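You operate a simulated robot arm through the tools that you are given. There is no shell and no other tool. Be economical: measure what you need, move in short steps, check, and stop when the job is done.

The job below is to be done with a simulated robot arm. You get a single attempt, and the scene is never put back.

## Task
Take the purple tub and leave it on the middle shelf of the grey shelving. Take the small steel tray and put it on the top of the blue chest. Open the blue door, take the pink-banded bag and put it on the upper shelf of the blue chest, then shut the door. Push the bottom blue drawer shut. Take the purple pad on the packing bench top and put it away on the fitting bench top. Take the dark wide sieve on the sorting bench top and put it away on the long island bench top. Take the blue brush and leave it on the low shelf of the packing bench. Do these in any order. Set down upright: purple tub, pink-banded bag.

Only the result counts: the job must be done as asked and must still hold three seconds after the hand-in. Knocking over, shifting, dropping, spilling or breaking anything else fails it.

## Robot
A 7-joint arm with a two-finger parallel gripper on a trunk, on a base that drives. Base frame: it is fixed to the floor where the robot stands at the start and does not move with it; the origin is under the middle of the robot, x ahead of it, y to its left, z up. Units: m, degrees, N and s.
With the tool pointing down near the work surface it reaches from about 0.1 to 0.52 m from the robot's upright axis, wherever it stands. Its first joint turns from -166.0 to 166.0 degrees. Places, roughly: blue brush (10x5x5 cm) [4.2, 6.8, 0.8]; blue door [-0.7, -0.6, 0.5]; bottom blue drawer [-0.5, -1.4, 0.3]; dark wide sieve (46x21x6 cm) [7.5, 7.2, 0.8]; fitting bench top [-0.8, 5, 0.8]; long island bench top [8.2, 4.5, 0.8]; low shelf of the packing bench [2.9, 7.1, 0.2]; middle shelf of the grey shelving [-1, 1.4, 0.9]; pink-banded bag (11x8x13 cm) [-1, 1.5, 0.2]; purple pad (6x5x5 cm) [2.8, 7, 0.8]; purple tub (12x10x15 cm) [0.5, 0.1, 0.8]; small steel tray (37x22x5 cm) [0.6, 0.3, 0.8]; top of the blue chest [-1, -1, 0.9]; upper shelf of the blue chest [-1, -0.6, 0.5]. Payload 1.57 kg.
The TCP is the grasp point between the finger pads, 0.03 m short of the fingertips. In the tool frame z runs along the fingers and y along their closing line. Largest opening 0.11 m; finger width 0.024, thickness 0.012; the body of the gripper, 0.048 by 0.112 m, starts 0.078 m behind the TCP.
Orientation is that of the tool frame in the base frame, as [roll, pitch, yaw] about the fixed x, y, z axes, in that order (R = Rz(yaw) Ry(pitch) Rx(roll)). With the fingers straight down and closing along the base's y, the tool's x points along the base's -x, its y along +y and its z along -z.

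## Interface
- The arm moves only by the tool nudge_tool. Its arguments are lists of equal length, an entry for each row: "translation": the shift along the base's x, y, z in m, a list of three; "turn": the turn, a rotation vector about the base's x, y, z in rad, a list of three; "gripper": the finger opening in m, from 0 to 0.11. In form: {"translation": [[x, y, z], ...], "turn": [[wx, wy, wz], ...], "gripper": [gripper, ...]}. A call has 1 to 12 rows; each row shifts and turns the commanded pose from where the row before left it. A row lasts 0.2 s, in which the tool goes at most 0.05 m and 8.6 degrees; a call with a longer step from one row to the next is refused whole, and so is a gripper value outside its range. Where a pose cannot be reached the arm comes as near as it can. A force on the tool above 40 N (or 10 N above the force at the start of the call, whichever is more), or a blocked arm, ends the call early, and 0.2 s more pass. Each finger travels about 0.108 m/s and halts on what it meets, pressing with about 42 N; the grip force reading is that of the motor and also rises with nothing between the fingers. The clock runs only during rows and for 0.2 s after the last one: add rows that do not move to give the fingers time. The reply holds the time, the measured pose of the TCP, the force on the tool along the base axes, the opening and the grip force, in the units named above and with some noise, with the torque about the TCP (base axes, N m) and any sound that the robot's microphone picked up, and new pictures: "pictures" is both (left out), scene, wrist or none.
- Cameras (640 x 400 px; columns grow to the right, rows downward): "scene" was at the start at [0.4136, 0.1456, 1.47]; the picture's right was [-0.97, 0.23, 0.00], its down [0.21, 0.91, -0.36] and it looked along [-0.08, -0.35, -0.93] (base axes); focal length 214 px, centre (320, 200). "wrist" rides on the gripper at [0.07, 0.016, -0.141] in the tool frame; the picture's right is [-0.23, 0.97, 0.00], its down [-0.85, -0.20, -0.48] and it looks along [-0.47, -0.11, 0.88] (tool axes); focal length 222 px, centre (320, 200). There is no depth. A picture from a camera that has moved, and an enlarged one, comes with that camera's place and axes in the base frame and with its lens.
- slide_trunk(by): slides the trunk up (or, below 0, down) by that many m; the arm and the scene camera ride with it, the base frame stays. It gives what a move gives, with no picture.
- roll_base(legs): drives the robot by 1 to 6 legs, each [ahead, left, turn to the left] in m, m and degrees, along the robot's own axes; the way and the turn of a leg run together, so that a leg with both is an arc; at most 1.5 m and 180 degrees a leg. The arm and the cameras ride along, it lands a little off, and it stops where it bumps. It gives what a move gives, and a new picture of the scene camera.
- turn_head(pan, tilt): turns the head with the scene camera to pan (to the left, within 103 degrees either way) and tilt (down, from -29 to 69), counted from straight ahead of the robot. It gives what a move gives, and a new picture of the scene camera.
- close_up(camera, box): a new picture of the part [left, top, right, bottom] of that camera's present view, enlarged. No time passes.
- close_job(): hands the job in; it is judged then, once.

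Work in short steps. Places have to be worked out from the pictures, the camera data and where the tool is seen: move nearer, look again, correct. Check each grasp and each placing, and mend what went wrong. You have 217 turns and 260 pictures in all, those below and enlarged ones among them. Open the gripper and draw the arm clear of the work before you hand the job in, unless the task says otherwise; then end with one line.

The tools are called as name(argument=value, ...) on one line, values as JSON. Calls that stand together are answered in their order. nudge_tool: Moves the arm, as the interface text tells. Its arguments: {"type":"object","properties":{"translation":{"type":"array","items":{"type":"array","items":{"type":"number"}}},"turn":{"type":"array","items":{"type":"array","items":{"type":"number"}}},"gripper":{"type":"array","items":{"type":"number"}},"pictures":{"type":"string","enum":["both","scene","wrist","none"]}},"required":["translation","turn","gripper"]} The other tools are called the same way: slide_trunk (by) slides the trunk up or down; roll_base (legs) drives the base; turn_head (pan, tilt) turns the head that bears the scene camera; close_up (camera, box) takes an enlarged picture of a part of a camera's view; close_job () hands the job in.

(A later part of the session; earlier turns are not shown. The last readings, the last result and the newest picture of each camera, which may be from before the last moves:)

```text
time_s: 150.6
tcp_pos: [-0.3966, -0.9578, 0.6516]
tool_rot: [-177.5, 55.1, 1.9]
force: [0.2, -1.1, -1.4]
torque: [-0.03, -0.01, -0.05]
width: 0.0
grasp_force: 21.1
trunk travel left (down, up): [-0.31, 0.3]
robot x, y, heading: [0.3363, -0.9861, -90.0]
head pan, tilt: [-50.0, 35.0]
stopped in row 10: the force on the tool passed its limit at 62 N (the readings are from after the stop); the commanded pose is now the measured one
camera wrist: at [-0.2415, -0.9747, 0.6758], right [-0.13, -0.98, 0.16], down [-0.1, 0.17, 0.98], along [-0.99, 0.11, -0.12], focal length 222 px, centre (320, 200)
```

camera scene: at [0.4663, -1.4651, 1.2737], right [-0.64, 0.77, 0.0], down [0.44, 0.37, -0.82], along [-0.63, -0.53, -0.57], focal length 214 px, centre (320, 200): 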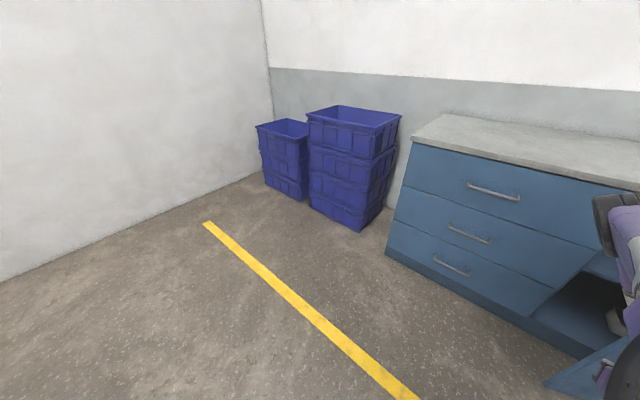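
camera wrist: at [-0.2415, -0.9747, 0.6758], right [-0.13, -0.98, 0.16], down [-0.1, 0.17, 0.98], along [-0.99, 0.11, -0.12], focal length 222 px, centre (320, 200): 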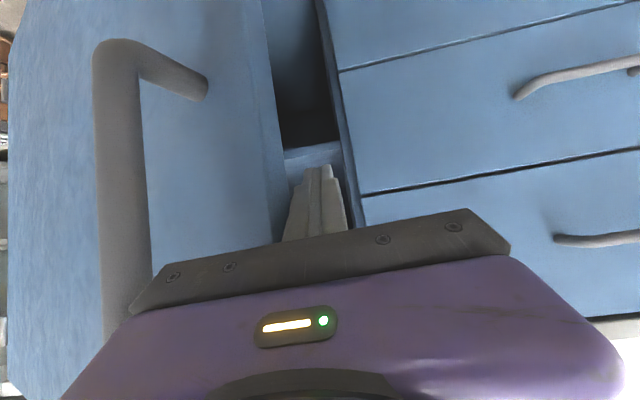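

The hand is pressing the door edge along its plane. I'll instead hook: back off, shift the base a little and yaw the tool 60° so the fingers point behind the door, then pull +x.

nudge_tool(translation=[[0.02, -0.04, 0], [0.02, -0.045, 0], [0.03, -0.035, 0]], turn=[[0, 0, 0], [0, 0, 0], [0, 0, 0]], gripper=[0, 0, 0], pictures="none")

roll_base(legs=[[0.1, -0.1, 0]])

nudge_tool(translation=[[0, 0, 0], [0, 0, 0], [0, 0, 0], [0, 0, 0], [0, 0, 0], [0, 0, 0], [0, 0, 0], [0, 0, 0]], turn=[[0, 0, -0.14], [0, 0, -0.14], [0, 0, -0.14], [0, 0, -0.14], [0, 0, -0.14], [0, 0, -0.14], [0, 0, -0.14], [0, 0, 0]], gripper=[0, 0, 0, 0, 0, 0, 0, 0], pictures="wrist")

```text
time_s: 151.4
tcp_pos: [-0.3277, -1.0777, 0.651]
tool_rot: [-177.5, 55.1, 2.0]
force: [0.0, 0.2, -0.5]
torque: [0.0, 0.01, -0.01]
width: 0.0
grasp_force: 20.9
trunk travel left (down, up): [-0.31, 0.3]
robot x, y, heading: [0.33, -0.9824, -89.8]
head pan, tilt: [-50.0, 35.0]
```

```text
time_s: 152.7
tcp_pos: [-0.4273, -1.1806, 0.651]
tool_rot: [-177.5, 55.0, 2.1]
force: [-0.7, -0.8, -0.5]
torque: [-0.02, -0.03, 0.02]
width: 0.0001
grasp_force: 21.0
trunk travel left (down, up): [-0.31, 0.3]
robot x, y, heading: [0.2314, -1.0856, -89.6]
head pan, tilt: [-50.0, 35.0]
camera scene: at [0.3675, -1.5678, 1.2737], right [-0.65, 0.76, 0.0], down [0.44, 0.37, -0.82], along [-0.63, -0.53, -0.57], focal length 214 px, centre (320, 200)
```

scene: 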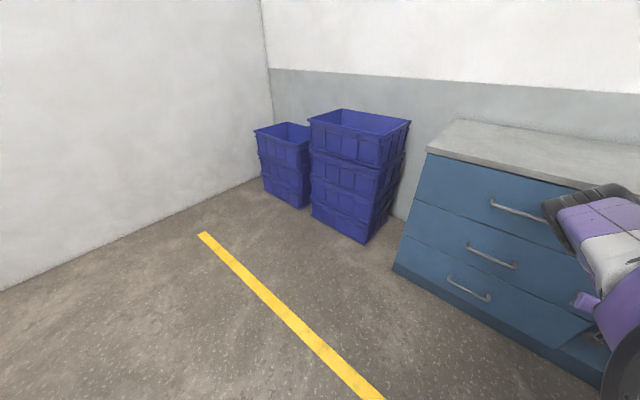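

```text
time_s: 154.5
tcp_pos: [-0.4273, -1.1805, 0.651]
tool_rot: [-177.6, 55.0, -1.8]
force: [-0.2, -0.5, -0.4]
torque: [-0.01, -0.01, -0.02]
width: 0.0
grasp_force: 21.4
out of reach, approached as far as the arm can: row 1, 2, 3, 4, 5, 6, 7
trunk travel left (down, up): [-0.31, 0.3]
robot x, y, heading: [0.2352, -1.0817, -90.0]
head pan, tilt: [-50.0, 35.0]
camera wrist: at [-0.2736, -1.2077, 0.6754], right [-0.2, -0.97, 0.16], down [-0.09, 0.18, 0.98], along [-0.98, 0.18, -0.12], focal length 222 px, centre (320, 200)
```

wrist: 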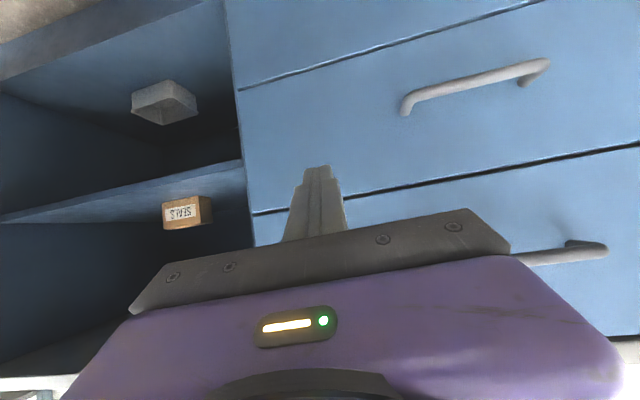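

The yaw limit is a reach matter. I'll instead stand further along (−y) so the arm points back-right, naturally hooking behind the door. Retract the arm, then move the base to about (0,-1.45).

nudge_tool(translation=[[0.045, 0.015, 0], [0.045, 0.015, 0], [0.045, 0.015, 0], [0.045, 0.015, 0], [0.03, 0.01, 0]], turn=[[0, 0, 0], [0, 0, 0], [0, 0, 0], [0, 0, 0], [0, 0, 0]], gripper=[0, 0, 0, 0, 0], pictures="none")

roll_base(legs=[[0.38, -0.1, 0], [0, -0.12, 0]])

nudge_tool(translation=[[0.0, 0.045, 0], [0.003, 0.045, 0], [0.006, 0.045, 0], [0.011, 0.045, 0], [0.016, 0.043, 0], [0.02, 0.04, 0], [0.024, 0.038, 0], [0.026, 0.036, 0], [0, 0, 0]], turn=[[0, 0, -0.11], [0, 0, -0.11], [0, 0, -0.11], [0, 0, -0.11], [0, 0, -0.11], [0, 0, -0.11], [0, 0, -0.11], [0, 0, -0.11], [0, 0, 0]], gripper=[0, 0, 0, 0, 0, 0, 0, 0, 0], pictures="wrist")

```text
time_s: 155.7
tcp_pos: [-0.214, -1.1116, 0.6515]
tool_rot: [-177.7, 55.1, -2.0]
force: [-0.1, 0.1, 0.4]
torque: [-0.03, -0.02, -0.02]
width: 0.0
grasp_force: 21.3
trunk travel left (down, up): [-0.31, 0.3]
robot x, y, heading: [0.2309, -1.0821, -89.7]
head pan, tilt: [-50.0, 35.0]
```

```text
time_s: 159.0
tcp_pos: [-0.4339, -1.4954, 0.6515]
tool_rot: [-177.6, 54.9, -1.8]
force: [-0.5, 0.4, -0.1]
torque: [0.0, -0.04, -0.04]
width: 0.0
grasp_force: 20.9
trunk travel left (down, up): [-0.31, 0.3]
robot x, y, heading: [0.0159, -1.4683, -89.7]
head pan, tilt: [-50.0, 35.0]
camera scene: at [0.1511, -1.9491, 1.2737], right [-0.65, 0.76, 0.0], down [0.44, 0.37, -0.82], along [-0.62, -0.53, -0.57], focal length 214 px, centre (320, 200)
```

scene: 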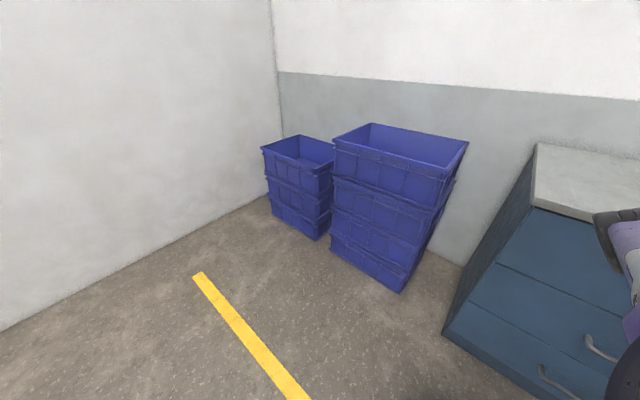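

```text
time_s: 160.7
tcp_pos: [-0.3592, -1.1933, 0.6681]
tool_rot: [179.2, 55.2, -45.9]
force: [-5.0, -0.9, -0.5]
torque: [0.06, -0.23, -0.32]
width: 0.0001
grasp_force: 21.7
out of reach, approached as far as the arm can: row 6, 7, 8
trunk travel left (down, up): [-0.31, 0.3]
robot x, y, heading: [0.017, -1.4671, -89.5]
head pan, tilt: [-50.0, 35.0]
stopped in row 8: the force on the tool passed its limit at 116 N (the readings are from after the stop); the commanded pose is now the measured one
camera wrist: at [-0.2606, -1.314, 0.6926], right [-0.78, -0.59, 0.19], down [0.08, 0.21, 0.97], along [-0.62, 0.77, -0.12], focal length 222 px, centre (320, 200)
```

wrist: 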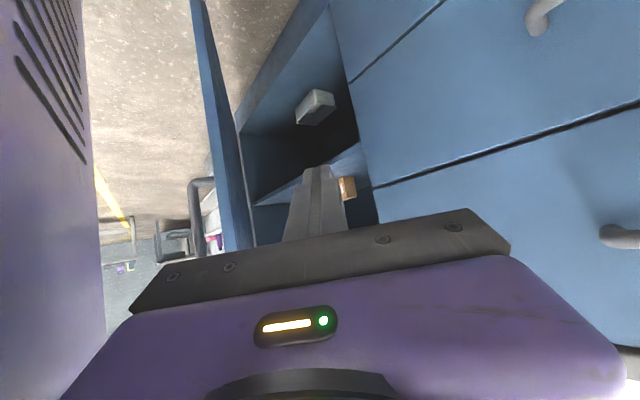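

The gap is straight ahead of the fingers, but the arm touches the robot's own tall rear body. I shift the tool 0.08 outward then let the base carry the hook behind the door (back 0.28).

nudge_tool(translation=[[-0.04, -0.005, 0], [-0.04, -0.005, 0], [0, 0, 0]], turn=[[0, 0, 0], [0, 0, 0], [0, 0, 0]], gripper=[0, 0, 0], pictures="none")

roll_base(legs=[[-0.26, 0, 0]])

nudge_tool(translation=[[0, 0, 0]], turn=[[0, 0, 0]], gripper=[0], pictures="wrist")

```text
time_s: 161.5
tcp_pos: [-0.3834, -1.1973, 0.6738]
tool_rot: [179.2, 54.6, -45.7]
force: [0.4, -0.4, -0.5]
torque: [0.03, -0.03, 0.02]
width: 0.0
grasp_force: 21.1
out of reach, approached as far as the arm can: row 1, 2
trunk travel left (down, up): [-0.31, 0.3]
robot x, y, heading: [0.0153, -1.4687, -89.5]
head pan, tilt: [-50.0, 35.0]
```

```text
time_s: 163.3
tcp_pos: [-0.384, -0.9358, 0.6729]
tool_rot: [179.0, 54.6, -45.8]
force: [-0.3, 0.5, 0.7]
torque: [-0.01, 0.02, 0.0]
width: 0.0002
grasp_force: 21.4
trunk travel left (down, up): [-0.31, 0.3]
robot x, y, heading: [0.0129, -1.2057, -89.7]
head pan, tilt: [-50.0, 35.0]
camera scene: at [0.1491, -1.6871, 1.2737], right [-0.65, 0.76, 0.0], down [0.44, 0.37, -0.82], along [-0.62, -0.53, -0.57], focal length 214 px, centre (320, 200)
```

scene: 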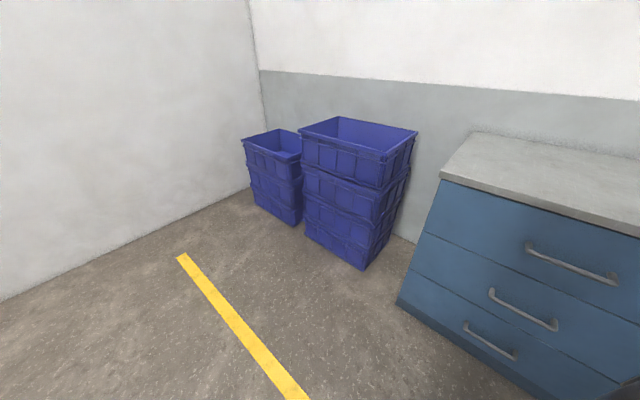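

```text
time_s: 163.8
tcp_pos: [-0.3839, -0.9352, 0.6737]
tool_rot: [179.0, 54.6, -45.7]
force: [-0.2, -0.5, -0.2]
torque: [0.03, 0.0, -0.02]
width: 0.0
grasp_force: 21.3
trunk travel left (down, up): [-0.31, 0.3]
robot x, y, heading: [0.0146, -1.2035, -89.2]
head pan, tilt: [-50.0, 35.0]
camera wrist: at [-0.2857, -1.0562, 0.699], right [-0.78, -0.6, 0.2], down [0.07, 0.22, 0.97], along [-0.62, 0.77, -0.13], focal length 222 px, centre (320, 200)
```

wrist: 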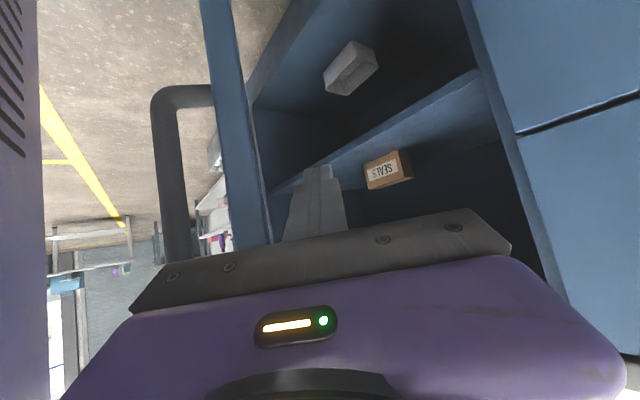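

Fingers are behind the door edge. Pull with the base: left 0.19, back 0.1.

roll_base(legs=[[-0.09, 0.19, 0]])

nudge_tool(translation=[[0, 0, 0]], turn=[[0, 0, 0]], gripper=[0], pictures="wrist")

```text
time_s: 165.4
tcp_pos: [-0.1916, -0.8451, 0.6725]
tool_rot: [179.0, 54.6, -45.7]
force: [0.1, -0.8, 0.2]
torque: [0.0, 0.01, 0.0]
width: 0.0003
grasp_force: 21.6
trunk travel left (down, up): [-0.31, 0.3]
robot x, y, heading: [0.2076, -1.1185, -89.7]
head pan, tilt: [-50.0, 35.0]
camera scene: at [0.3413, -1.5972, 1.2737], right [-0.65, 0.76, 0.0], down [0.44, 0.37, -0.82], along [-0.62, -0.53, -0.57], focal length 214 px, centre (320, 200)
```

scene: 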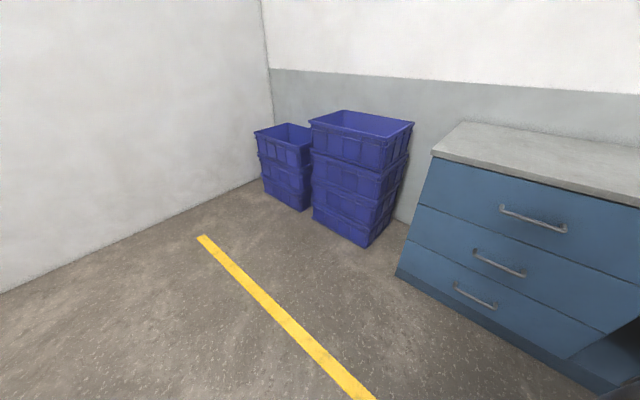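

```text
time_s: 165.8
tcp_pos: [-0.1918, -0.845, 0.6736]
tool_rot: [179.0, 54.7, -45.7]
force: [-0.6, 0.2, 0.7]
torque: [0.03, -0.03, -0.02]
width: 0.0
grasp_force: 21.1
trunk travel left (down, up): [-0.31, 0.3]
robot x, y, heading: [0.2045, -1.1132, -89.8]
head pan, tilt: [-50.0, 35.0]
camera wrist: at [-0.0932, -0.966, 0.699], right [-0.78, -0.6, 0.2], down [0.07, 0.22, 0.97], along [-0.62, 0.77, -0.13], focal length 222 px, centre (320, 200)
```

wrist: 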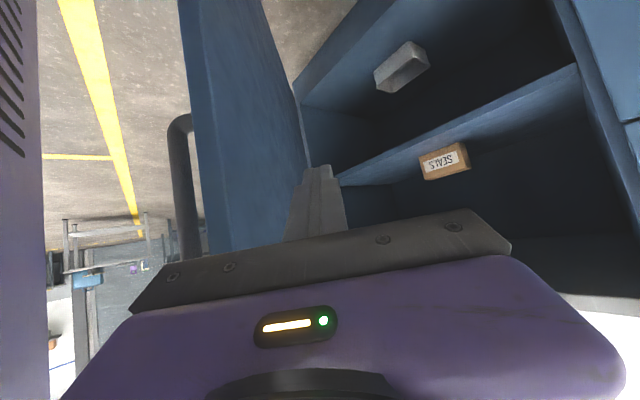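

The hook works: the door is swinging with me. Continue: two more base legs along the arc.

roll_base(legs=[[-0.2, 0.16, 0], [-0.25, 0.08, 0]])

nudge_tool(translation=[[0, 0, 0]], turn=[[0, 0, 0]], gripper=[0], pictures="wrist")

```text
time_s: 169.1
tcp_pos: [0.0509, -0.3945, 0.6732]
tool_rot: [179.0, 54.6, -46.2]
force: [0.0, 0.5, -0.2]
torque: [0.03, 0.01, 0.02]
width: 0.0
grasp_force: 20.9
trunk travel left (down, up): [-0.31, 0.3]
robot x, y, heading: [0.4474, -0.6706, -90.1]
head pan, tilt: [-50.0, 35.0]
camera scene: at [0.5783, -1.1502, 1.2737], right [-0.64, 0.77, 0.0], down [0.44, 0.37, -0.82], along [-0.63, -0.53, -0.57], focal length 214 px, centre (320, 200)
```

scene: 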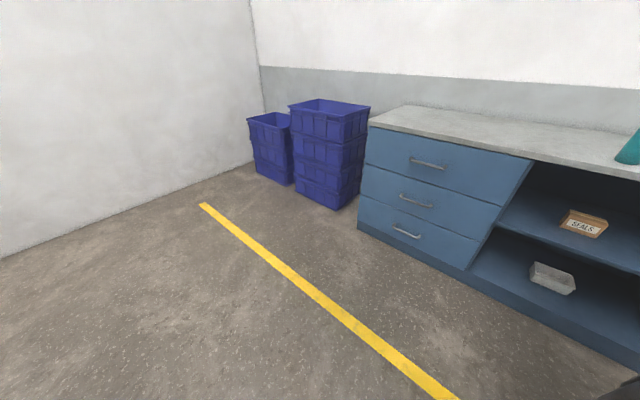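

```text
time_s: 169.5
tcp_pos: [0.0492, -0.3953, 0.6736]
tool_rot: [179.0, 54.7, -46.1]
force: [0.5, 0.6, 0.3]
torque: [0.04, 0.0, -0.01]
width: 0.0002
grasp_force: 21.3
trunk travel left (down, up): [-0.31, 0.3]
robot x, y, heading: [0.4463, -0.6649, -90.2]
head pan, tilt: [-50.0, 35.0]
camera wrist: at [0.1477, -0.5163, 0.699], right [-0.78, -0.59, 0.2], down [0.08, 0.22, 0.97], along [-0.62, 0.78, -0.13], focal length 222 px, centre (320, 200)
```

wrist: 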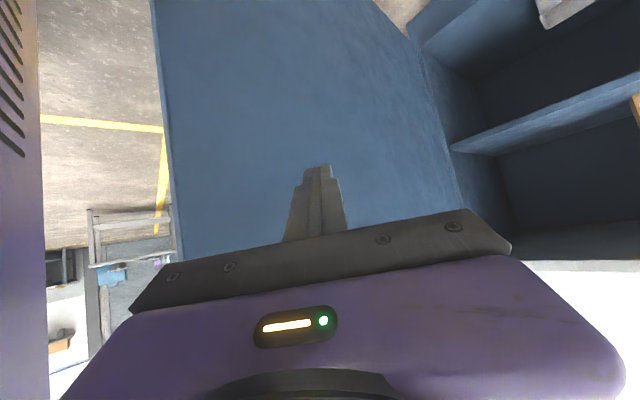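

Door ~75° open. Push a bit more by backing the base 0.13.

roll_base(legs=[[-0.13, 0, 0]])

nudge_tool(translation=[[0, 0, 0]], turn=[[0, 0, 0]], gripper=[0], pictures="wrist")

```text
time_s: 170.8
tcp_pos: [0.0499, -0.267, 0.6728]
tool_rot: [179.0, 54.6, -46.1]
force: [-1.0, 0.1, -0.4]
torque: [0.01, 0.02, 0.0]
width: 0.0
grasp_force: 21.4
trunk travel left (down, up): [-0.31, 0.3]
robot x, y, heading: [0.4468, -0.5373, -89.8]
head pan, tilt: [-50.0, 35.0]
camera scene: at [0.579, -1.0213, 1.2737], right [-0.64, 0.76, 0.0], down [0.44, 0.37, -0.82], along [-0.63, -0.53, -0.57], focal length 214 px, centre (320, 200)
```

scene: 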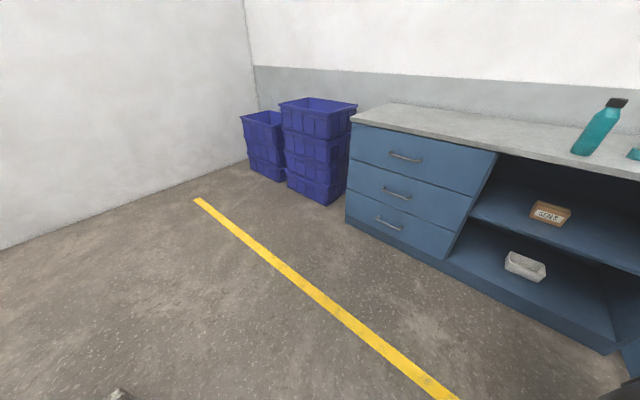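

```text
time_s: 171.2
tcp_pos: [0.0498, -0.2674, 0.6737]
tool_rot: [179.0, 54.6, -46.0]
force: [0.3, 0.7, -0.5]
torque: [0.05, 0.02, 0.03]
width: 0.0
grasp_force: 20.9
trunk travel left (down, up): [-0.31, 0.3]
robot x, y, heading: [0.4459, -0.5336, -90.1]
head pan, tilt: [-50.0, 35.0]
camera wrist: at [0.1472, -0.3883, 0.6991], right [-0.78, -0.59, 0.2], down [0.07, 0.22, 0.97], along [-0.62, 0.78, -0.13], focal length 222 px, centre (320, 200)
```

wrist: 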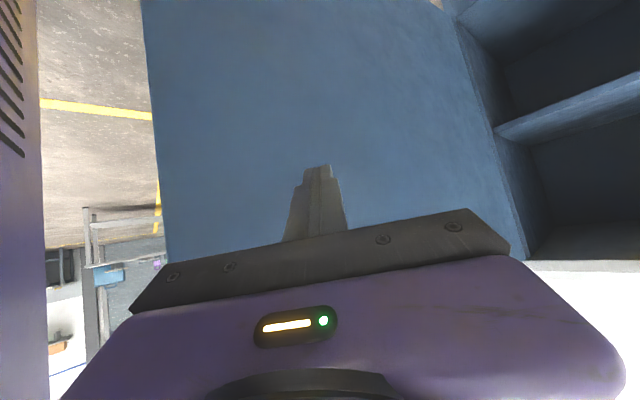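

Door is near 90° but it would block my way north, so I want it open to ~140°. Boxes on the floor are behind the hinge line, so that is safe. I back off, turn to face the chest (heading 180°, arm side north) and push the door further north.

roll_base(legs=[[0.37, -0.1, 0], [0, 0, -90]])

nudge_tool(translation=[[0, 0, 0]], turn=[[0, 0, 0]], gripper=[0], pictures="wrist")

```text
time_s: 177.5
tcp_pos: [0.6262, -0.5176, 0.6739]
tool_rot: [179.1, 54.7, -137.3]
force: [-0.1, -0.2, -0.4]
torque: [-0.01, 0.0, 0.0]
width: 0.0
grasp_force: 21.9
trunk travel left (down, up): [-0.31, 0.3]
robot x, y, heading: [0.3451, -0.9059, 178.7]
head pan, tilt: [-50.0, 35.0]
camera scene: at [-0.1407, -1.0305, 1.2737], right [0.78, 0.63, 0.0], down [0.36, -0.45, -0.82], along [-0.51, 0.64, -0.57], focal length 214 px, centre (320, 200)
```

scene: 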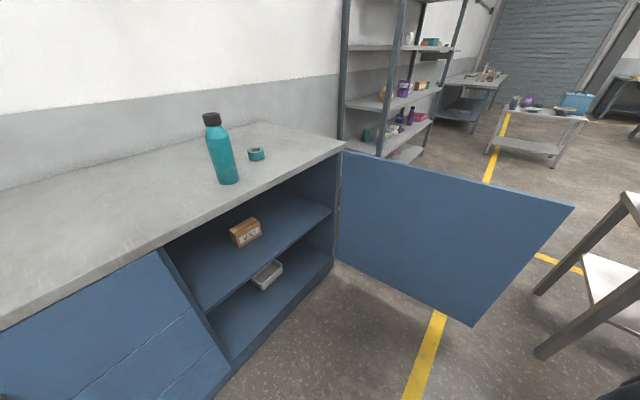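

```text
time_s: 177.9
tcp_pos: [0.6263, -0.5176, 0.6744]
tool_rot: [178.9, 54.7, -137.3]
force: [0.7, 0.9, 0.5]
torque: [-0.01, 0.0, 0.01]
width: 0.0
grasp_force: 21.5
trunk travel left (down, up): [-0.31, 0.3]
robot x, y, heading: [0.3437, -0.9064, 179.0]
head pan, tilt: [-50.0, 35.0]
camera wrist: at [0.5019, -0.6131, 0.6991], right [-0.57, 0.8, 0.2], down [0.22, -0.08, 0.97], along [0.79, 0.6, -0.13], focal length 222 px, centre (320, 200)
```

wrist: 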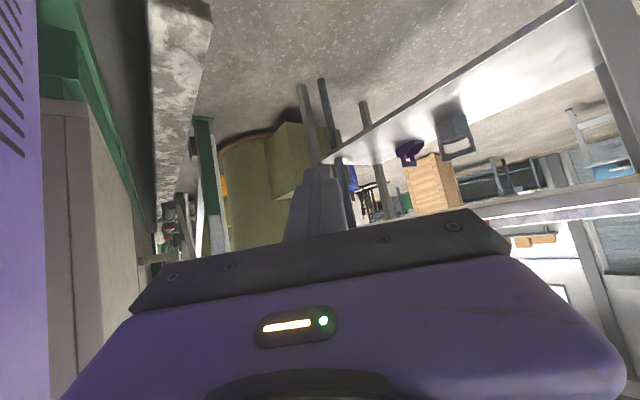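

Good view of the open door. I drive ahead 0.43 and swing the arm to point straight north (robot's right).

roll_base(legs=[[0.43, 0, 1]])

nudge_tool(translation=[[-0.035, 0.01, 0], [-0.035, 0.01, 0], [-0.035, 0.01, 0], [-0.035, 0.01, 0], [-0.035, 0.01, 0], [-0.035, 0.01, 0], [-0.035, 0.01, 0], [0, 0, 0]], turn=[[0, 0, 0.11], [0, 0, 0.11], [0, 0, 0.11], [0, 0, 0.11], [0, 0, 0.11], [0, 0, 0.11], [0, 0, 0.11], [0, 0, 0]], gripper=[0, 0, 0, 0, 0, 0, 0, 0], pictures="wrist")

```text
time_s: 180.5
tcp_pos: [0.1925, -0.5093, 0.6735]
tool_rot: [179.0, 54.6, -136.9]
force: [-0.8, 1.3, 0.0]
torque: [0.0, -0.02, -0.02]
width: 0.0
grasp_force: 21.6
trunk travel left (down, up): [-0.31, 0.3]
robot x, y, heading: [-0.0851, -0.9003, 179.4]
head pan, tilt: [-50.0, 35.0]
camera scene: at [-0.57, -1.0284, 1.2736], right [0.77, 0.63, 0.0], down [0.36, -0.44, -0.82], along [-0.52, 0.63, -0.57], focal length 214 px, centre (320, 200)
```

scene: 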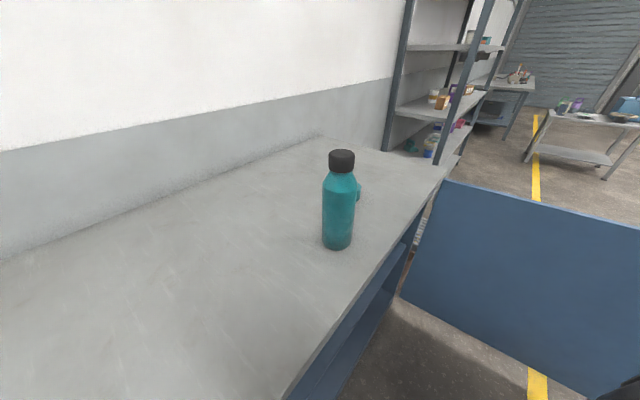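

```text
time_s: 182.3
tcp_pos: [-0.0536, -0.438, 0.6724]
tool_rot: [179.0, 54.7, -92.6]
force: [0.1, 0.1, 0.0]
torque: [-0.01, 0.01, 0.0]
width: 0.0
grasp_force: 21.9
trunk travel left (down, up): [-0.31, 0.3]
robot x, y, heading: [-0.0873, -0.8975, 179.6]
head pan, tilt: [-50.0, 35.0]
camera wrist: at [-0.0749, -0.5928, 0.6982], right [-0.97, 0.16, 0.2], down [0.21, 0.1, 0.97], along [0.14, 0.98, -0.13], focal length 222 px, centre (320, 200)
```

wrist: 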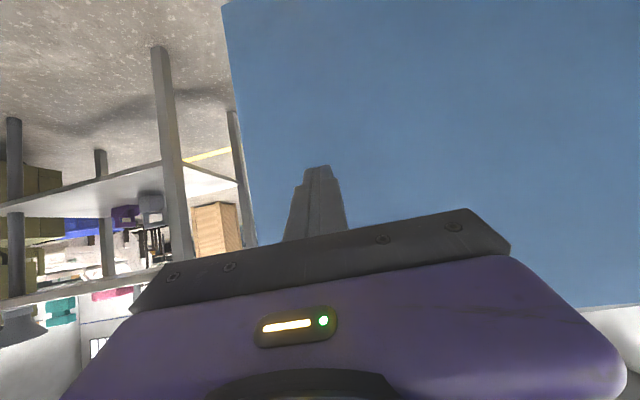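

Now shift the tool to x≈-0.19, extend to the door and push by strafing right (north) 0.35.

nudge_tool(translation=[[-0.033, 0.03, 0], [-0.033, 0.03, 0], [-0.033, 0.03, 0], [-0.033, 0.03, 0], [0, 0.03, 0], [0, 0.03, 0], [0, 0, 0]], turn=[[0, 0, 0], [0, 0, 0], [0, 0, 0], [0, 0, 0], [0, 0, 0], [0, 0, 0], [0, 0, 0]], gripper=[0, 0, 0, 0, 0, 0, 0], pictures="none")

roll_base(legs=[[0, -0.35, 0]])

nudge_tool(translation=[[0, 0, 0]], turn=[[0, 0, 0]], gripper=[0], pictures="wrist")

```text
time_s: 183.9
tcp_pos: [-0.1856, -0.2573, 0.674]
tool_rot: [179.0, 54.7, -92.7]
force: [0.3, 0.0, 0.3]
torque: [-0.01, -0.02, -0.01]
width: 0.0
grasp_force: 21.3
trunk travel left (down, up): [-0.31, 0.3]
robot x, y, heading: [-0.0808, -0.8987, 179.5]
head pan, tilt: [-50.0, 35.0]
```

```text
time_s: 185.3
tcp_pos: [-0.1819, -0.124, 0.672]
tool_rot: [179.0, 54.1, -92.6]
force: [-0.4, -7.5, 6.4]
torque: [0.07, 0.08, 0.09]
width: 0.0
grasp_force: 21.4
trunk travel left (down, up): [-0.31, 0.3]
robot x, y, heading: [-0.0854, -0.7583, 179.3]
head pan, tilt: [-50.0, 35.0]
stopped in leg 1: the force on the tool passed its limit at 223 N (the readings are from after the stop); the commanded pose is now the measured one
camera scene: at [-0.5685, -0.8868, 1.273], right [0.77, 0.63, 0.0], down [0.36, -0.44, -0.82], along [-0.52, 0.63, -0.57], focal length 214 px, centre (320, 200)
```

scene: 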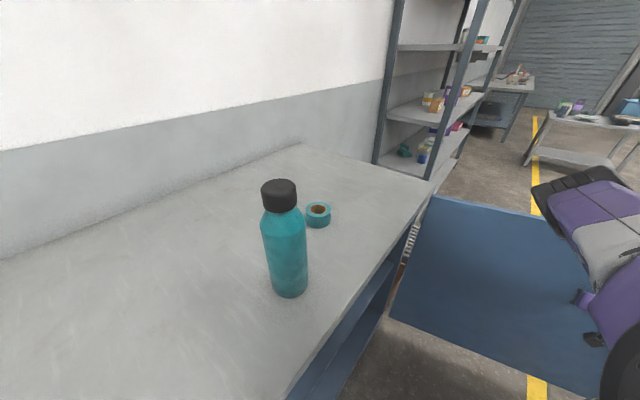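

```text
time_s: 185.7
tcp_pos: [-0.1821, -0.123, 0.6706]
tool_rot: [178.9, 54.1, -92.5]
force: [1.4, -5.2, 0.2]
torque: [-0.04, 0.04, -0.01]
width: 0.0003
grasp_force: 21.4
trunk travel left (down, up): [-0.31, 0.3]
robot x, y, heading: [-0.0823, -0.7605, 179.2]
head pan, tilt: [-50.0, 35.0]
camera wrist: at [-0.2031, -0.2781, 0.6989], right [-0.97, 0.16, 0.19], down [0.21, 0.11, 0.97], along [0.14, 0.98, -0.14], focal length 222 px, centre (320, 200)
```

wrist: 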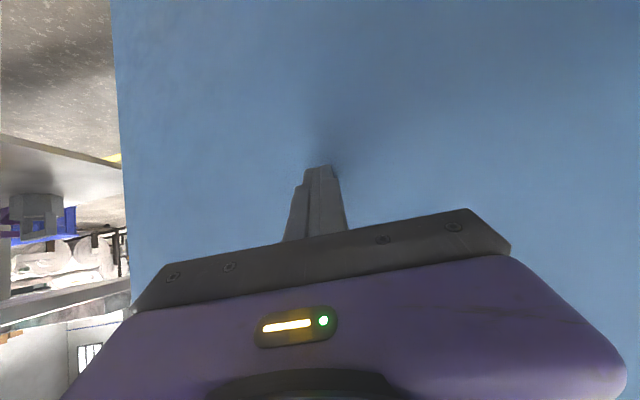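

The door stop is at about 102°, so it can't go further; the way to pass is with the door half closed (~55–60°), which also still allows placing the bag. I'll pull it part closed with a vertical finger hooked over its top edge: raise trunk, untilt.

slide_trunk(by=0.22)

nudge_tool(translation=[[0.03, -0.03, 0.005], [0.03, -0.03, 0.005], [0.03, -0.03, 0.005], [0.03, -0.03, 0.005], [0.03, -0.03, 0.005], [0.03, -0.03, 0.005], [0.03, 0, 0], [0, 0, 0]], turn=[[-0.137, 0, 0], [-0.137, 0, 0], [-0.137, 0, 0], [-0.137, 0, 0], [-0.137, 0, 0], [-0.137, 0, 0], [-0.122, 0, 0], [0, 0, 0]], gripper=[0, 0, 0, 0, 0, 0, 0, 0], pictures="wrist")

```text
time_s: 188.1
tcp_pos: [-0.183, -0.1245, 0.8922]
tool_rot: [179.0, 54.1, -92.6]
force: [1.5, -14.0, -5.2]
torque: [-0.27, -0.04, 0.09]
width: 0.0
grasp_force: 21.5
trunk travel left (down, up): [-0.53, 0.08]
robot x, y, heading: [-0.0833, -0.7597, 179.3]
head pan, tilt: [-50.0, 35.0]
```

```text
time_s: 189.8
tcp_pos: [0.0287, -0.3041, 0.9199]
tool_rot: [-179.0, 0.0, -91.4]
force: [1.2, -0.3, -0.2]
torque: [-0.01, 0.0, 0.0]
width: 0.0004
grasp_force: 21.7
trunk travel left (down, up): [-0.53, 0.08]
robot x, y, heading: [-0.0814, -0.7602, 179.4]
head pan, tilt: [-50.0, 35.0]
camera wrist: at [0.007, -0.3731, 1.0625], right [-0.97, 0.25, -0.02], down [0.21, 0.85, 0.48], along [0.14, 0.46, -0.88], focal length 222 px, centre (320, 200)
```

wrist: 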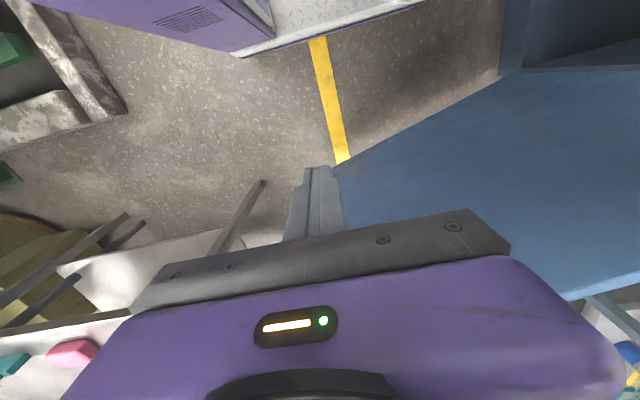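

Door top seems ≈0.89. Raise the trunk 0.08, strafe north 0.26 and extend over the door top.

slide_trunk(by=0.08)

roll_base(legs=[[0, -0.26, 0.5]])

nudge_tool(translation=[[0, 0.03, 0], [0, 0.03, 0], [0, 0, 0]], turn=[[0, 0, 0], [0, 0, 0], [0, 0, 0]], gripper=[0, 0, 0], pictures="wrist")

```text
time_s: 191.0
tcp_pos: [0.0286, -0.3031, 1.0007]
tool_rot: [-179.0, 0.1, -91.6]
force: [-0.6, 0.4, 0.0]
torque: [0.01, -0.02, 0.0]
width: 0.0002
grasp_force: 21.3
trunk travel left (down, up): [-0.61, 0.0]
robot x, y, heading: [-0.079, -0.7566, 179.3]
head pan, tilt: [-50.0, 35.0]
```

```text
time_s: 192.9
tcp_pos: [0.0258, -0.0433, 1.0011]
tool_rot: [-179.0, 0.1, -90.9]
force: [0.6, 0.1, 0.5]
torque: [0.02, 0.05, -0.04]
width: 0.0003
grasp_force: 21.8
trunk travel left (down, up): [-0.61, 0.0]
robot x, y, heading: [-0.0817, -0.4987, 179.9]
head pan, tilt: [-50.0, 35.0]
camera scene: at [-0.5655, -0.6307, 1.5737], right [0.77, 0.64, 0.0], down [0.37, -0.44, -0.82], along [-0.53, 0.63, -0.57], focal length 214 px, centre (320, 200)
```

scene: 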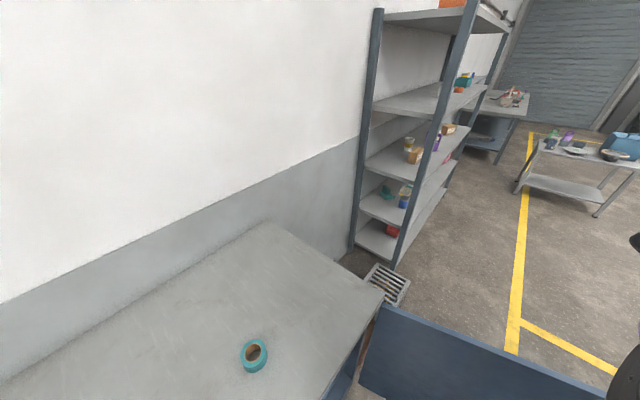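

```text
time_s: 193.7
tcp_pos: [0.0246, 0.0181, 0.9991]
tool_rot: [-178.9, 0.0, -90.9]
force: [-0.2, 0.1, 0.3]
torque: [0.05, 0.03, -0.01]
width: 0.0001
grasp_force: 21.0
trunk travel left (down, up): [-0.61, 0.0]
robot x, y, heading: [-0.0813, -0.4969, 179.9]
head pan, tilt: [-50.0, 35.0]
camera wrist: at [0.0039, -0.0506, 1.1416], right [-0.97, 0.24, -0.02], down [0.21, 0.85, 0.48], along [0.13, 0.46, -0.88], focal length 222 px, centre (320, 200)
```

wrist: 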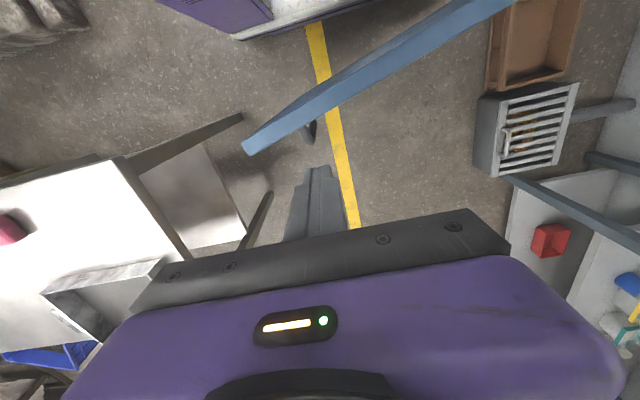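

Fingers are ~5 cm north of the door. Lower to z≈0.82 and pull the door south by strafing left.

nudge_tool(translation=[[0, 0, -0.045], [0, 0, -0.045], [0, 0, -0.045], [0, 0, -0.045], [0, 0, 0]], turn=[[0, 0, 0], [0, 0, 0], [0, 0, 0], [0, 0, 0], [0, 0, 0]], gripper=[0, 0, 0, 0, 0], pictures="none")

roll_base(legs=[[0, 0.4, 0]])

nudge_tool(translation=[[0, 0, 0]], turn=[[0, 0, 0]], gripper=[0], pictures="wrist")

```text
time_s: 194.9
tcp_pos: [0.0034, -0.005, 0.8349]
tool_rot: [-179.0, 0.1, -90.9]
force: [-0.6, 0.6, -0.1]
torque: [0.01, -0.03, 0.02]
width: 0.0
grasp_force: 21.4
out of reach, approached as far as the arm can: row 3, 4
trunk travel left (down, up): [-0.61, 0.0]
robot x, y, heading: [-0.0831, -0.5001, 179.5]
head pan, tilt: [-50.0, 35.0]
```

```text
time_s: 197.4
tcp_pos: [0.002, -0.4035, 0.8351]
tool_rot: [-179.0, 0.1, -90.8]
force: [-0.3, -1.2, 0.0]
torque: [-0.01, 0.02, 0.01]
width: 0.0
grasp_force: 21.2
trunk travel left (down, up): [-0.61, 0.0]
robot x, y, heading: [-0.0817, -0.8975, -180.2]
head pan, tilt: [-50.0, 35.0]
camera scene: at [-0.5656, -1.0303, 1.5737], right [0.77, 0.64, 0.0], down [0.37, -0.44, -0.82], along [-0.53, 0.63, -0.57], focal length 214 px, centre (320, 200)
```

scene: 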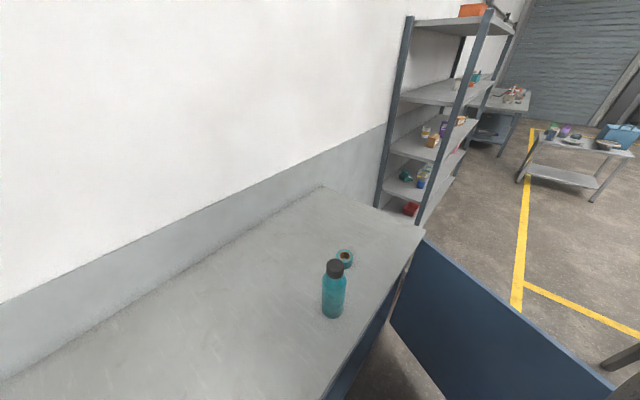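

```text
time_s: 197.8
tcp_pos: [0.0013, -0.4036, 0.8347]
tool_rot: [-178.9, 0.1, -90.8]
force: [0.6, -1.1, 0.0]
torque: [0.0, 0.01, 0.0]
width: 0.0
grasp_force: 21.4
trunk travel left (down, up): [-0.61, 0.0]
robot x, y, heading: [-0.0789, -0.8996, -179.9]
head pan, tilt: [-50.0, 35.0]
camera wrist: at [-0.0191, -0.4732, 0.9769], right [-0.97, 0.24, -0.02], down [0.2, 0.85, 0.48], along [0.13, 0.47, -0.88], focal length 222 px, centre (320, 200)
```

wrist: 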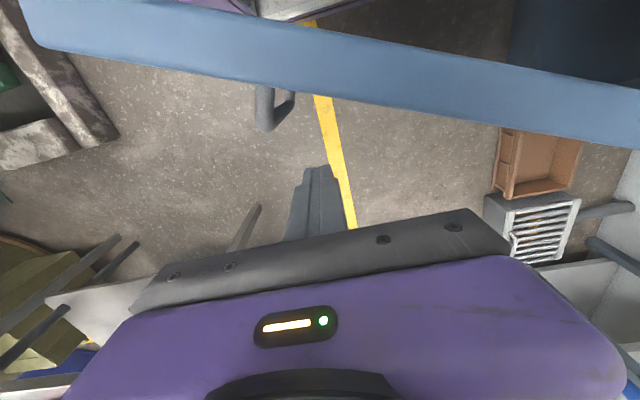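

Door is at ~67°. Pull 0.2 more.

roll_base(legs=[[0, 0.2, 0]])

nudge_tool(translation=[[0, 0, 0.045], [0, 0, 0.045], [0, 0, 0.04], [0, 0, 0]], turn=[[0, 0, 0], [0, 0, 0], [0, 0, 0], [0, 0, 0]], gripper=[0, 0, 0, 0], pictures="wrist")

```text
time_s: 199.4
tcp_pos: [0.0027, -0.6013, 0.8359]
tool_rot: [-179.0, 0.1, -90.9]
force: [-0.5, -0.3, 0.7]
torque: [0.02, -0.02, 0.0]
width: 0.0001
grasp_force: 20.9
trunk travel left (down, up): [-0.61, 0.0]
robot x, y, heading: [-0.079, -1.0945, 179.9]
head pan, tilt: [-50.0, 35.0]
camera scene: at [-0.5662, -1.227, 1.5737], right [0.77, 0.64, 0.0], down [0.37, -0.44, -0.82], along [-0.52, 0.63, -0.57], focal length 214 px, centre (320, 200)
```

scene: 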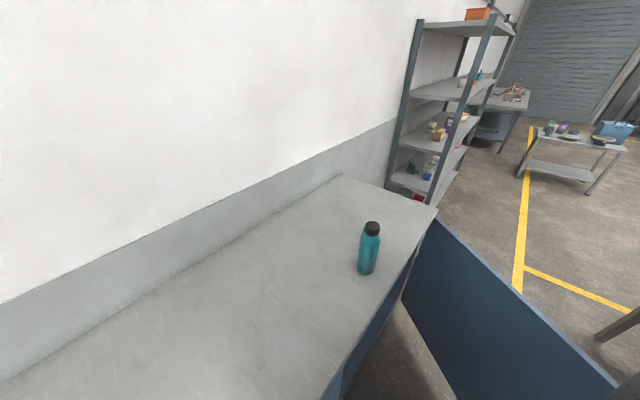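

```text
time_s: 200.4
tcp_pos: [0.0014, -0.6008, 0.9669]
tool_rot: [-179.0, 0.1, -91.0]
force: [-0.7, -0.4, 0.2]
torque: [0.01, -0.02, 0.0]
width: 0.0
grasp_force: 21.1
trunk travel left (down, up): [-0.61, 0.0]
robot x, y, heading: [-0.0817, -1.0947, 179.7]
head pan, tilt: [-50.0, 35.0]
camera wrist: at [-0.0189, -0.6703, 1.1091], right [-0.97, 0.24, -0.02], down [0.21, 0.85, 0.48], along [0.13, 0.46, -0.88], focal length 222 px, centre (320, 200)
```

wrist: 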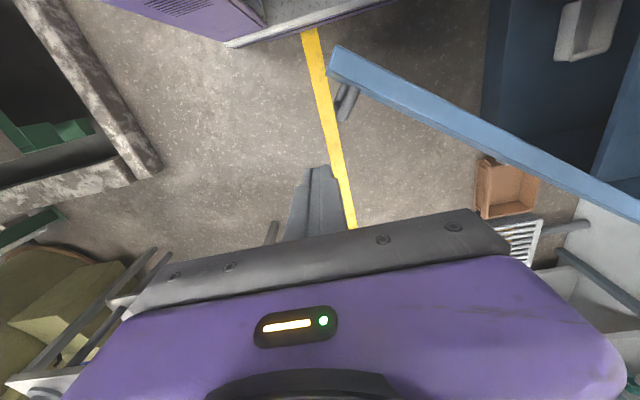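

Door now at ~53° (edge ≈(-0.03,-0.68)). To pass between its edge and the table corner (0.43,0), I'll use heading −70° and drive backwards along that line. First back east and turn.

roll_base(legs=[[-0.54, 0.05, 0], [0, 0, 110]])

turn_head(pan=-103, tilt=45)

```text
time_s: 208.1
tcp_pos: [-0.0415, -1.2272, 0.967]
tool_rot: [-178.9, 0.1, 17.4]
force: [-0.8, 0.9, -0.4]
torque: [-0.01, 0.01, 0.02]
width: 0.0
grasp_force: 21.3
trunk travel left (down, up): [-0.61, 0.0]
robot x, y, heading: [0.4547, -1.1458, -71.7]
head pan, tilt: [-50.0, 35.0]
camera scene: at [0.7318, -1.568, 1.5737], right [-0.85, 0.53, 0.0], down [0.3, 0.49, -0.82], along [-0.43, -0.7, -0.57], focal length 214 px, centre (320, 200)
```

scene: 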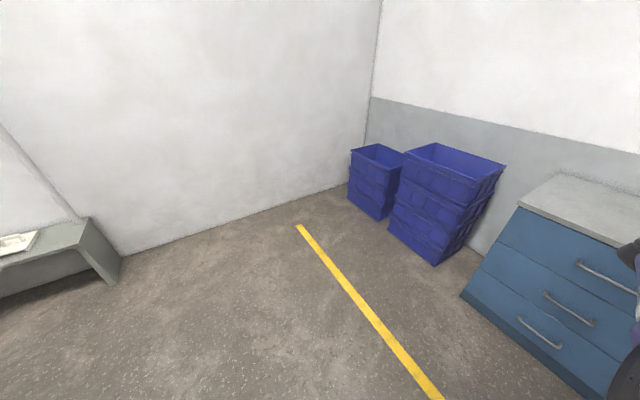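

```text
time_s: 209.3
tcp_pos: [-0.0409, -1.2283, 0.9669]
tool_rot: [-179.0, 0.1, 17.4]
force: [0.4, -0.5, -0.3]
torque: [0.0, 0.0, -0.01]
width: 0.0
grasp_force: 21.4
trunk travel left (down, up): [-0.61, 0.0]
robot x, y, heading: [0.4521, -1.1535, -71.6]
head pan, tilt: [-103.0, 45.0]
camera scene: at [0.6972, -1.5006, 1.5589], right [-0.09, 1.0, 0.0], down [0.7, 0.07, -0.71], along [-0.7, -0.07, -0.71], focal length 214 px, centre (320, 200)
```

scene: 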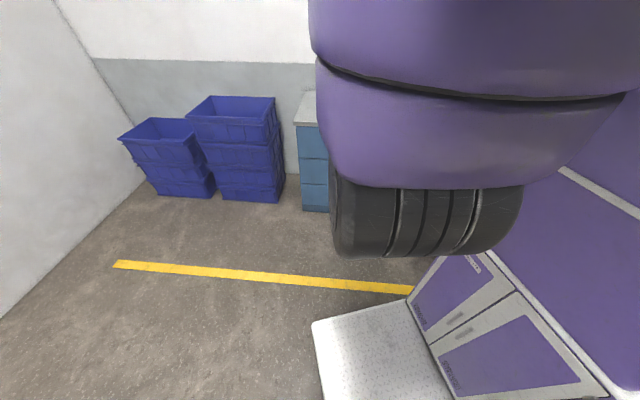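

Now back through the gap, first leg to the mid-point.

roll_base(legs=[[-0.85, 0.018, 1.6]])

```text
time_s: 213.8
tcp_pos: [-0.3022, -0.4475, 0.967]
tool_rot: [-179.1, 0.0, 19.9]
force: [0.6, 0.1, -1.4]
torque: [0.01, 0.0, 0.01]
width: 0.0
grasp_force: 21.9
trunk travel left (down, up): [-0.61, 0.0]
robot x, y, heading: [0.1922, -0.3463, -69.1]
head pan, tilt: [-103.0, 45.0]
camera scene: at [0.4474, -0.688, 1.5588], right [-0.14, 0.99, 0.0], down [0.7, 0.1, -0.71], along [-0.7, -0.1, -0.71], focal length 214 px, centre (320, 200)
```

scene: 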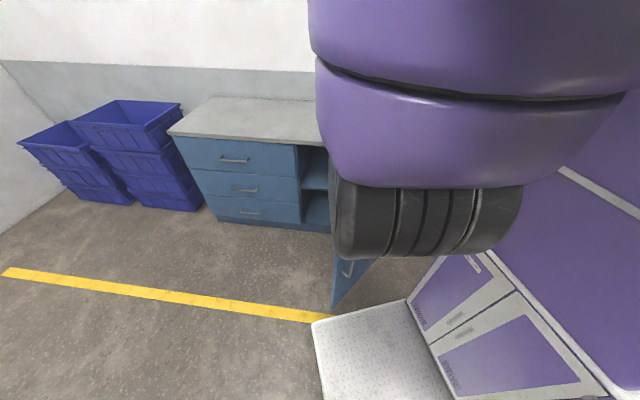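

Through without bumping. Continue, straighten to −90° and go on back to y≈1.45 by the shelving.

roll_base(legs=[[-0.75, 0, -0.9], [0, 0, -20], [-1.05, 0.05, 0]])

slide_trunk(by=-0.4)

slide_trunk(by=-0.2)

nudge_tool(translation=[[0.0, 0, 0], [0.0, 0, 0], [0, 0, 0], [0, 0, 0], [0, 0, 0], [0, 0, 0], [0, 0, 0], [0, 0, 0], [0, 0, 0]], turn=[[0, 0.14, 0], [0, 0.14, 0], [0, 0.14, 0], [0, 0.14, 0], [0, 0.14, 0], [0, 0.14, 0], [0, 0.14, 0], [0, 0.14, 0], [0, 0, 0]], gripper=[0.11, 0.11, 0.11, 0.11, 0.11, 0.11, 0.11, 0.11, 0.11], pictures="wrist")

```text
time_s: 223.9
tcp_pos: [-0.5025, 1.4838, 0.9667]
tool_rot: [-179.0, 0.1, -1.6]
force: [0.2, 0.1, -0.5]
torque: [-0.02, 0.0, 0.02]
width: 0.0
grasp_force: 21.5
trunk travel left (down, up): [-0.61, 0.0]
robot x, y, heading: [-0.0061, 1.3942, -90.8]
head pan, tilt: [-103.0, 45.0]
camera scene: at [0.1058, 0.9842, 1.5588], right [0.24, 0.97, 0.0], down [0.69, -0.17, -0.71], along [-0.69, 0.17, -0.71], focal length 214 px, centre (320, 200)
```

scene: 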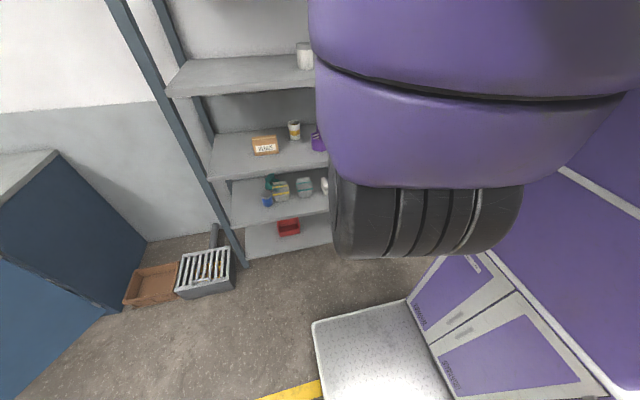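

```text
time_s: 227.7
tcp_pos: [-0.5028, 1.4825, 0.567]
tool_rot: [-179.1, 0.1, -1.6]
force: [0.0, -0.2, -0.2]
torque: [0.01, 0.0, 0.01]
width: 0.0002
grasp_force: 21.2
trunk travel left (down, up): [-0.21, 0.4]
robot x, y, heading: [-0.0087, 1.3953, -90.8]
head pan, tilt: [-103.0, 45.0]
```

```text
time_s: 229.9
tcp_pos: [-0.504, 1.4831, 0.367]
tool_rot: [-179.0, 0.1, -1.6]
force: [1.4, -0.3, -0.1]
torque: [-0.02, 0.02, 0.03]
width: 0.0
grasp_force: 21.8
trunk travel left (down, up): [-0.01, 0.6]
robot x, y, heading: [-0.0098, 1.3978, -90.8]
head pan, tilt: [-103.0, 45.0]
```

```text
time_s: 231.9
tcp_pos: [-0.503, 1.4832, 0.3676]
tool_rot: [177.7, 64.2, -3.7]
force: [0.4, -0.2, -0.3]
torque: [-0.02, -0.01, -0.02]
width: 0.1099
grasp_force: 0.0
trunk travel left (down, up): [-0.01, 0.6]
robot x, y, heading: [-0.0056, 1.395, -90.8]
head pan, tilt: [-103.0, 45.0]
camera wrist: at [-0.3461, 1.463, 0.3667], right [-0.13, -0.97, 0.22], down [0.07, 0.21, 0.97], along [-0.99, 0.14, 0.04], focal length 222 px, centre (320, 200)
```

wrist: 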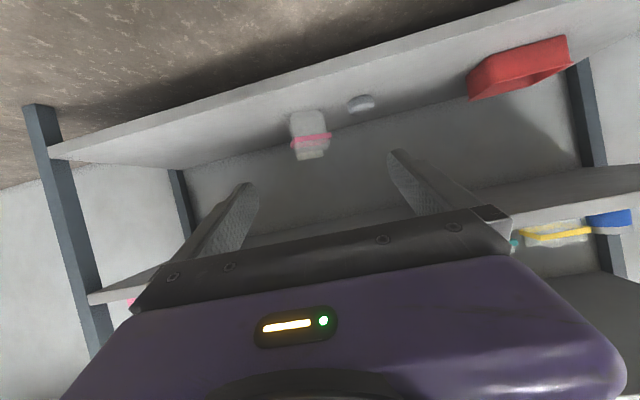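

Bag found at about (-1.0,1.54), z 0.14–0.27, standing. Look closer.

close_up(camera="wrist", box=[260, 80, 400, 180])

```text
4.00 times, centred on (330, 130) of wrist
camera zoom: at [-0.3461, 1.463, 0.3667], right [-0.13, -0.97, 0.22], down [0.07, 0.21, 0.97], along [-0.99, 0.14, 0.04], focal length 888 px, centre (280, 480)
```

zoom: 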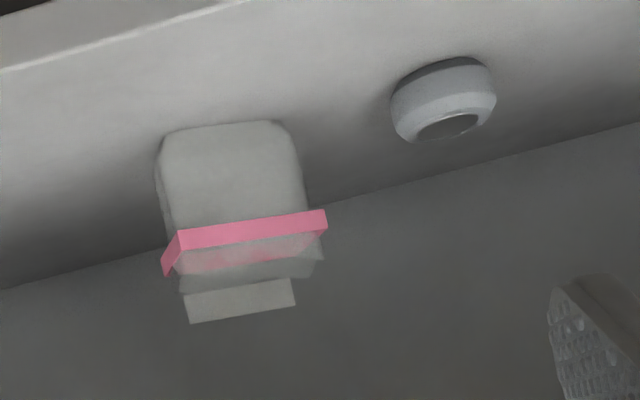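

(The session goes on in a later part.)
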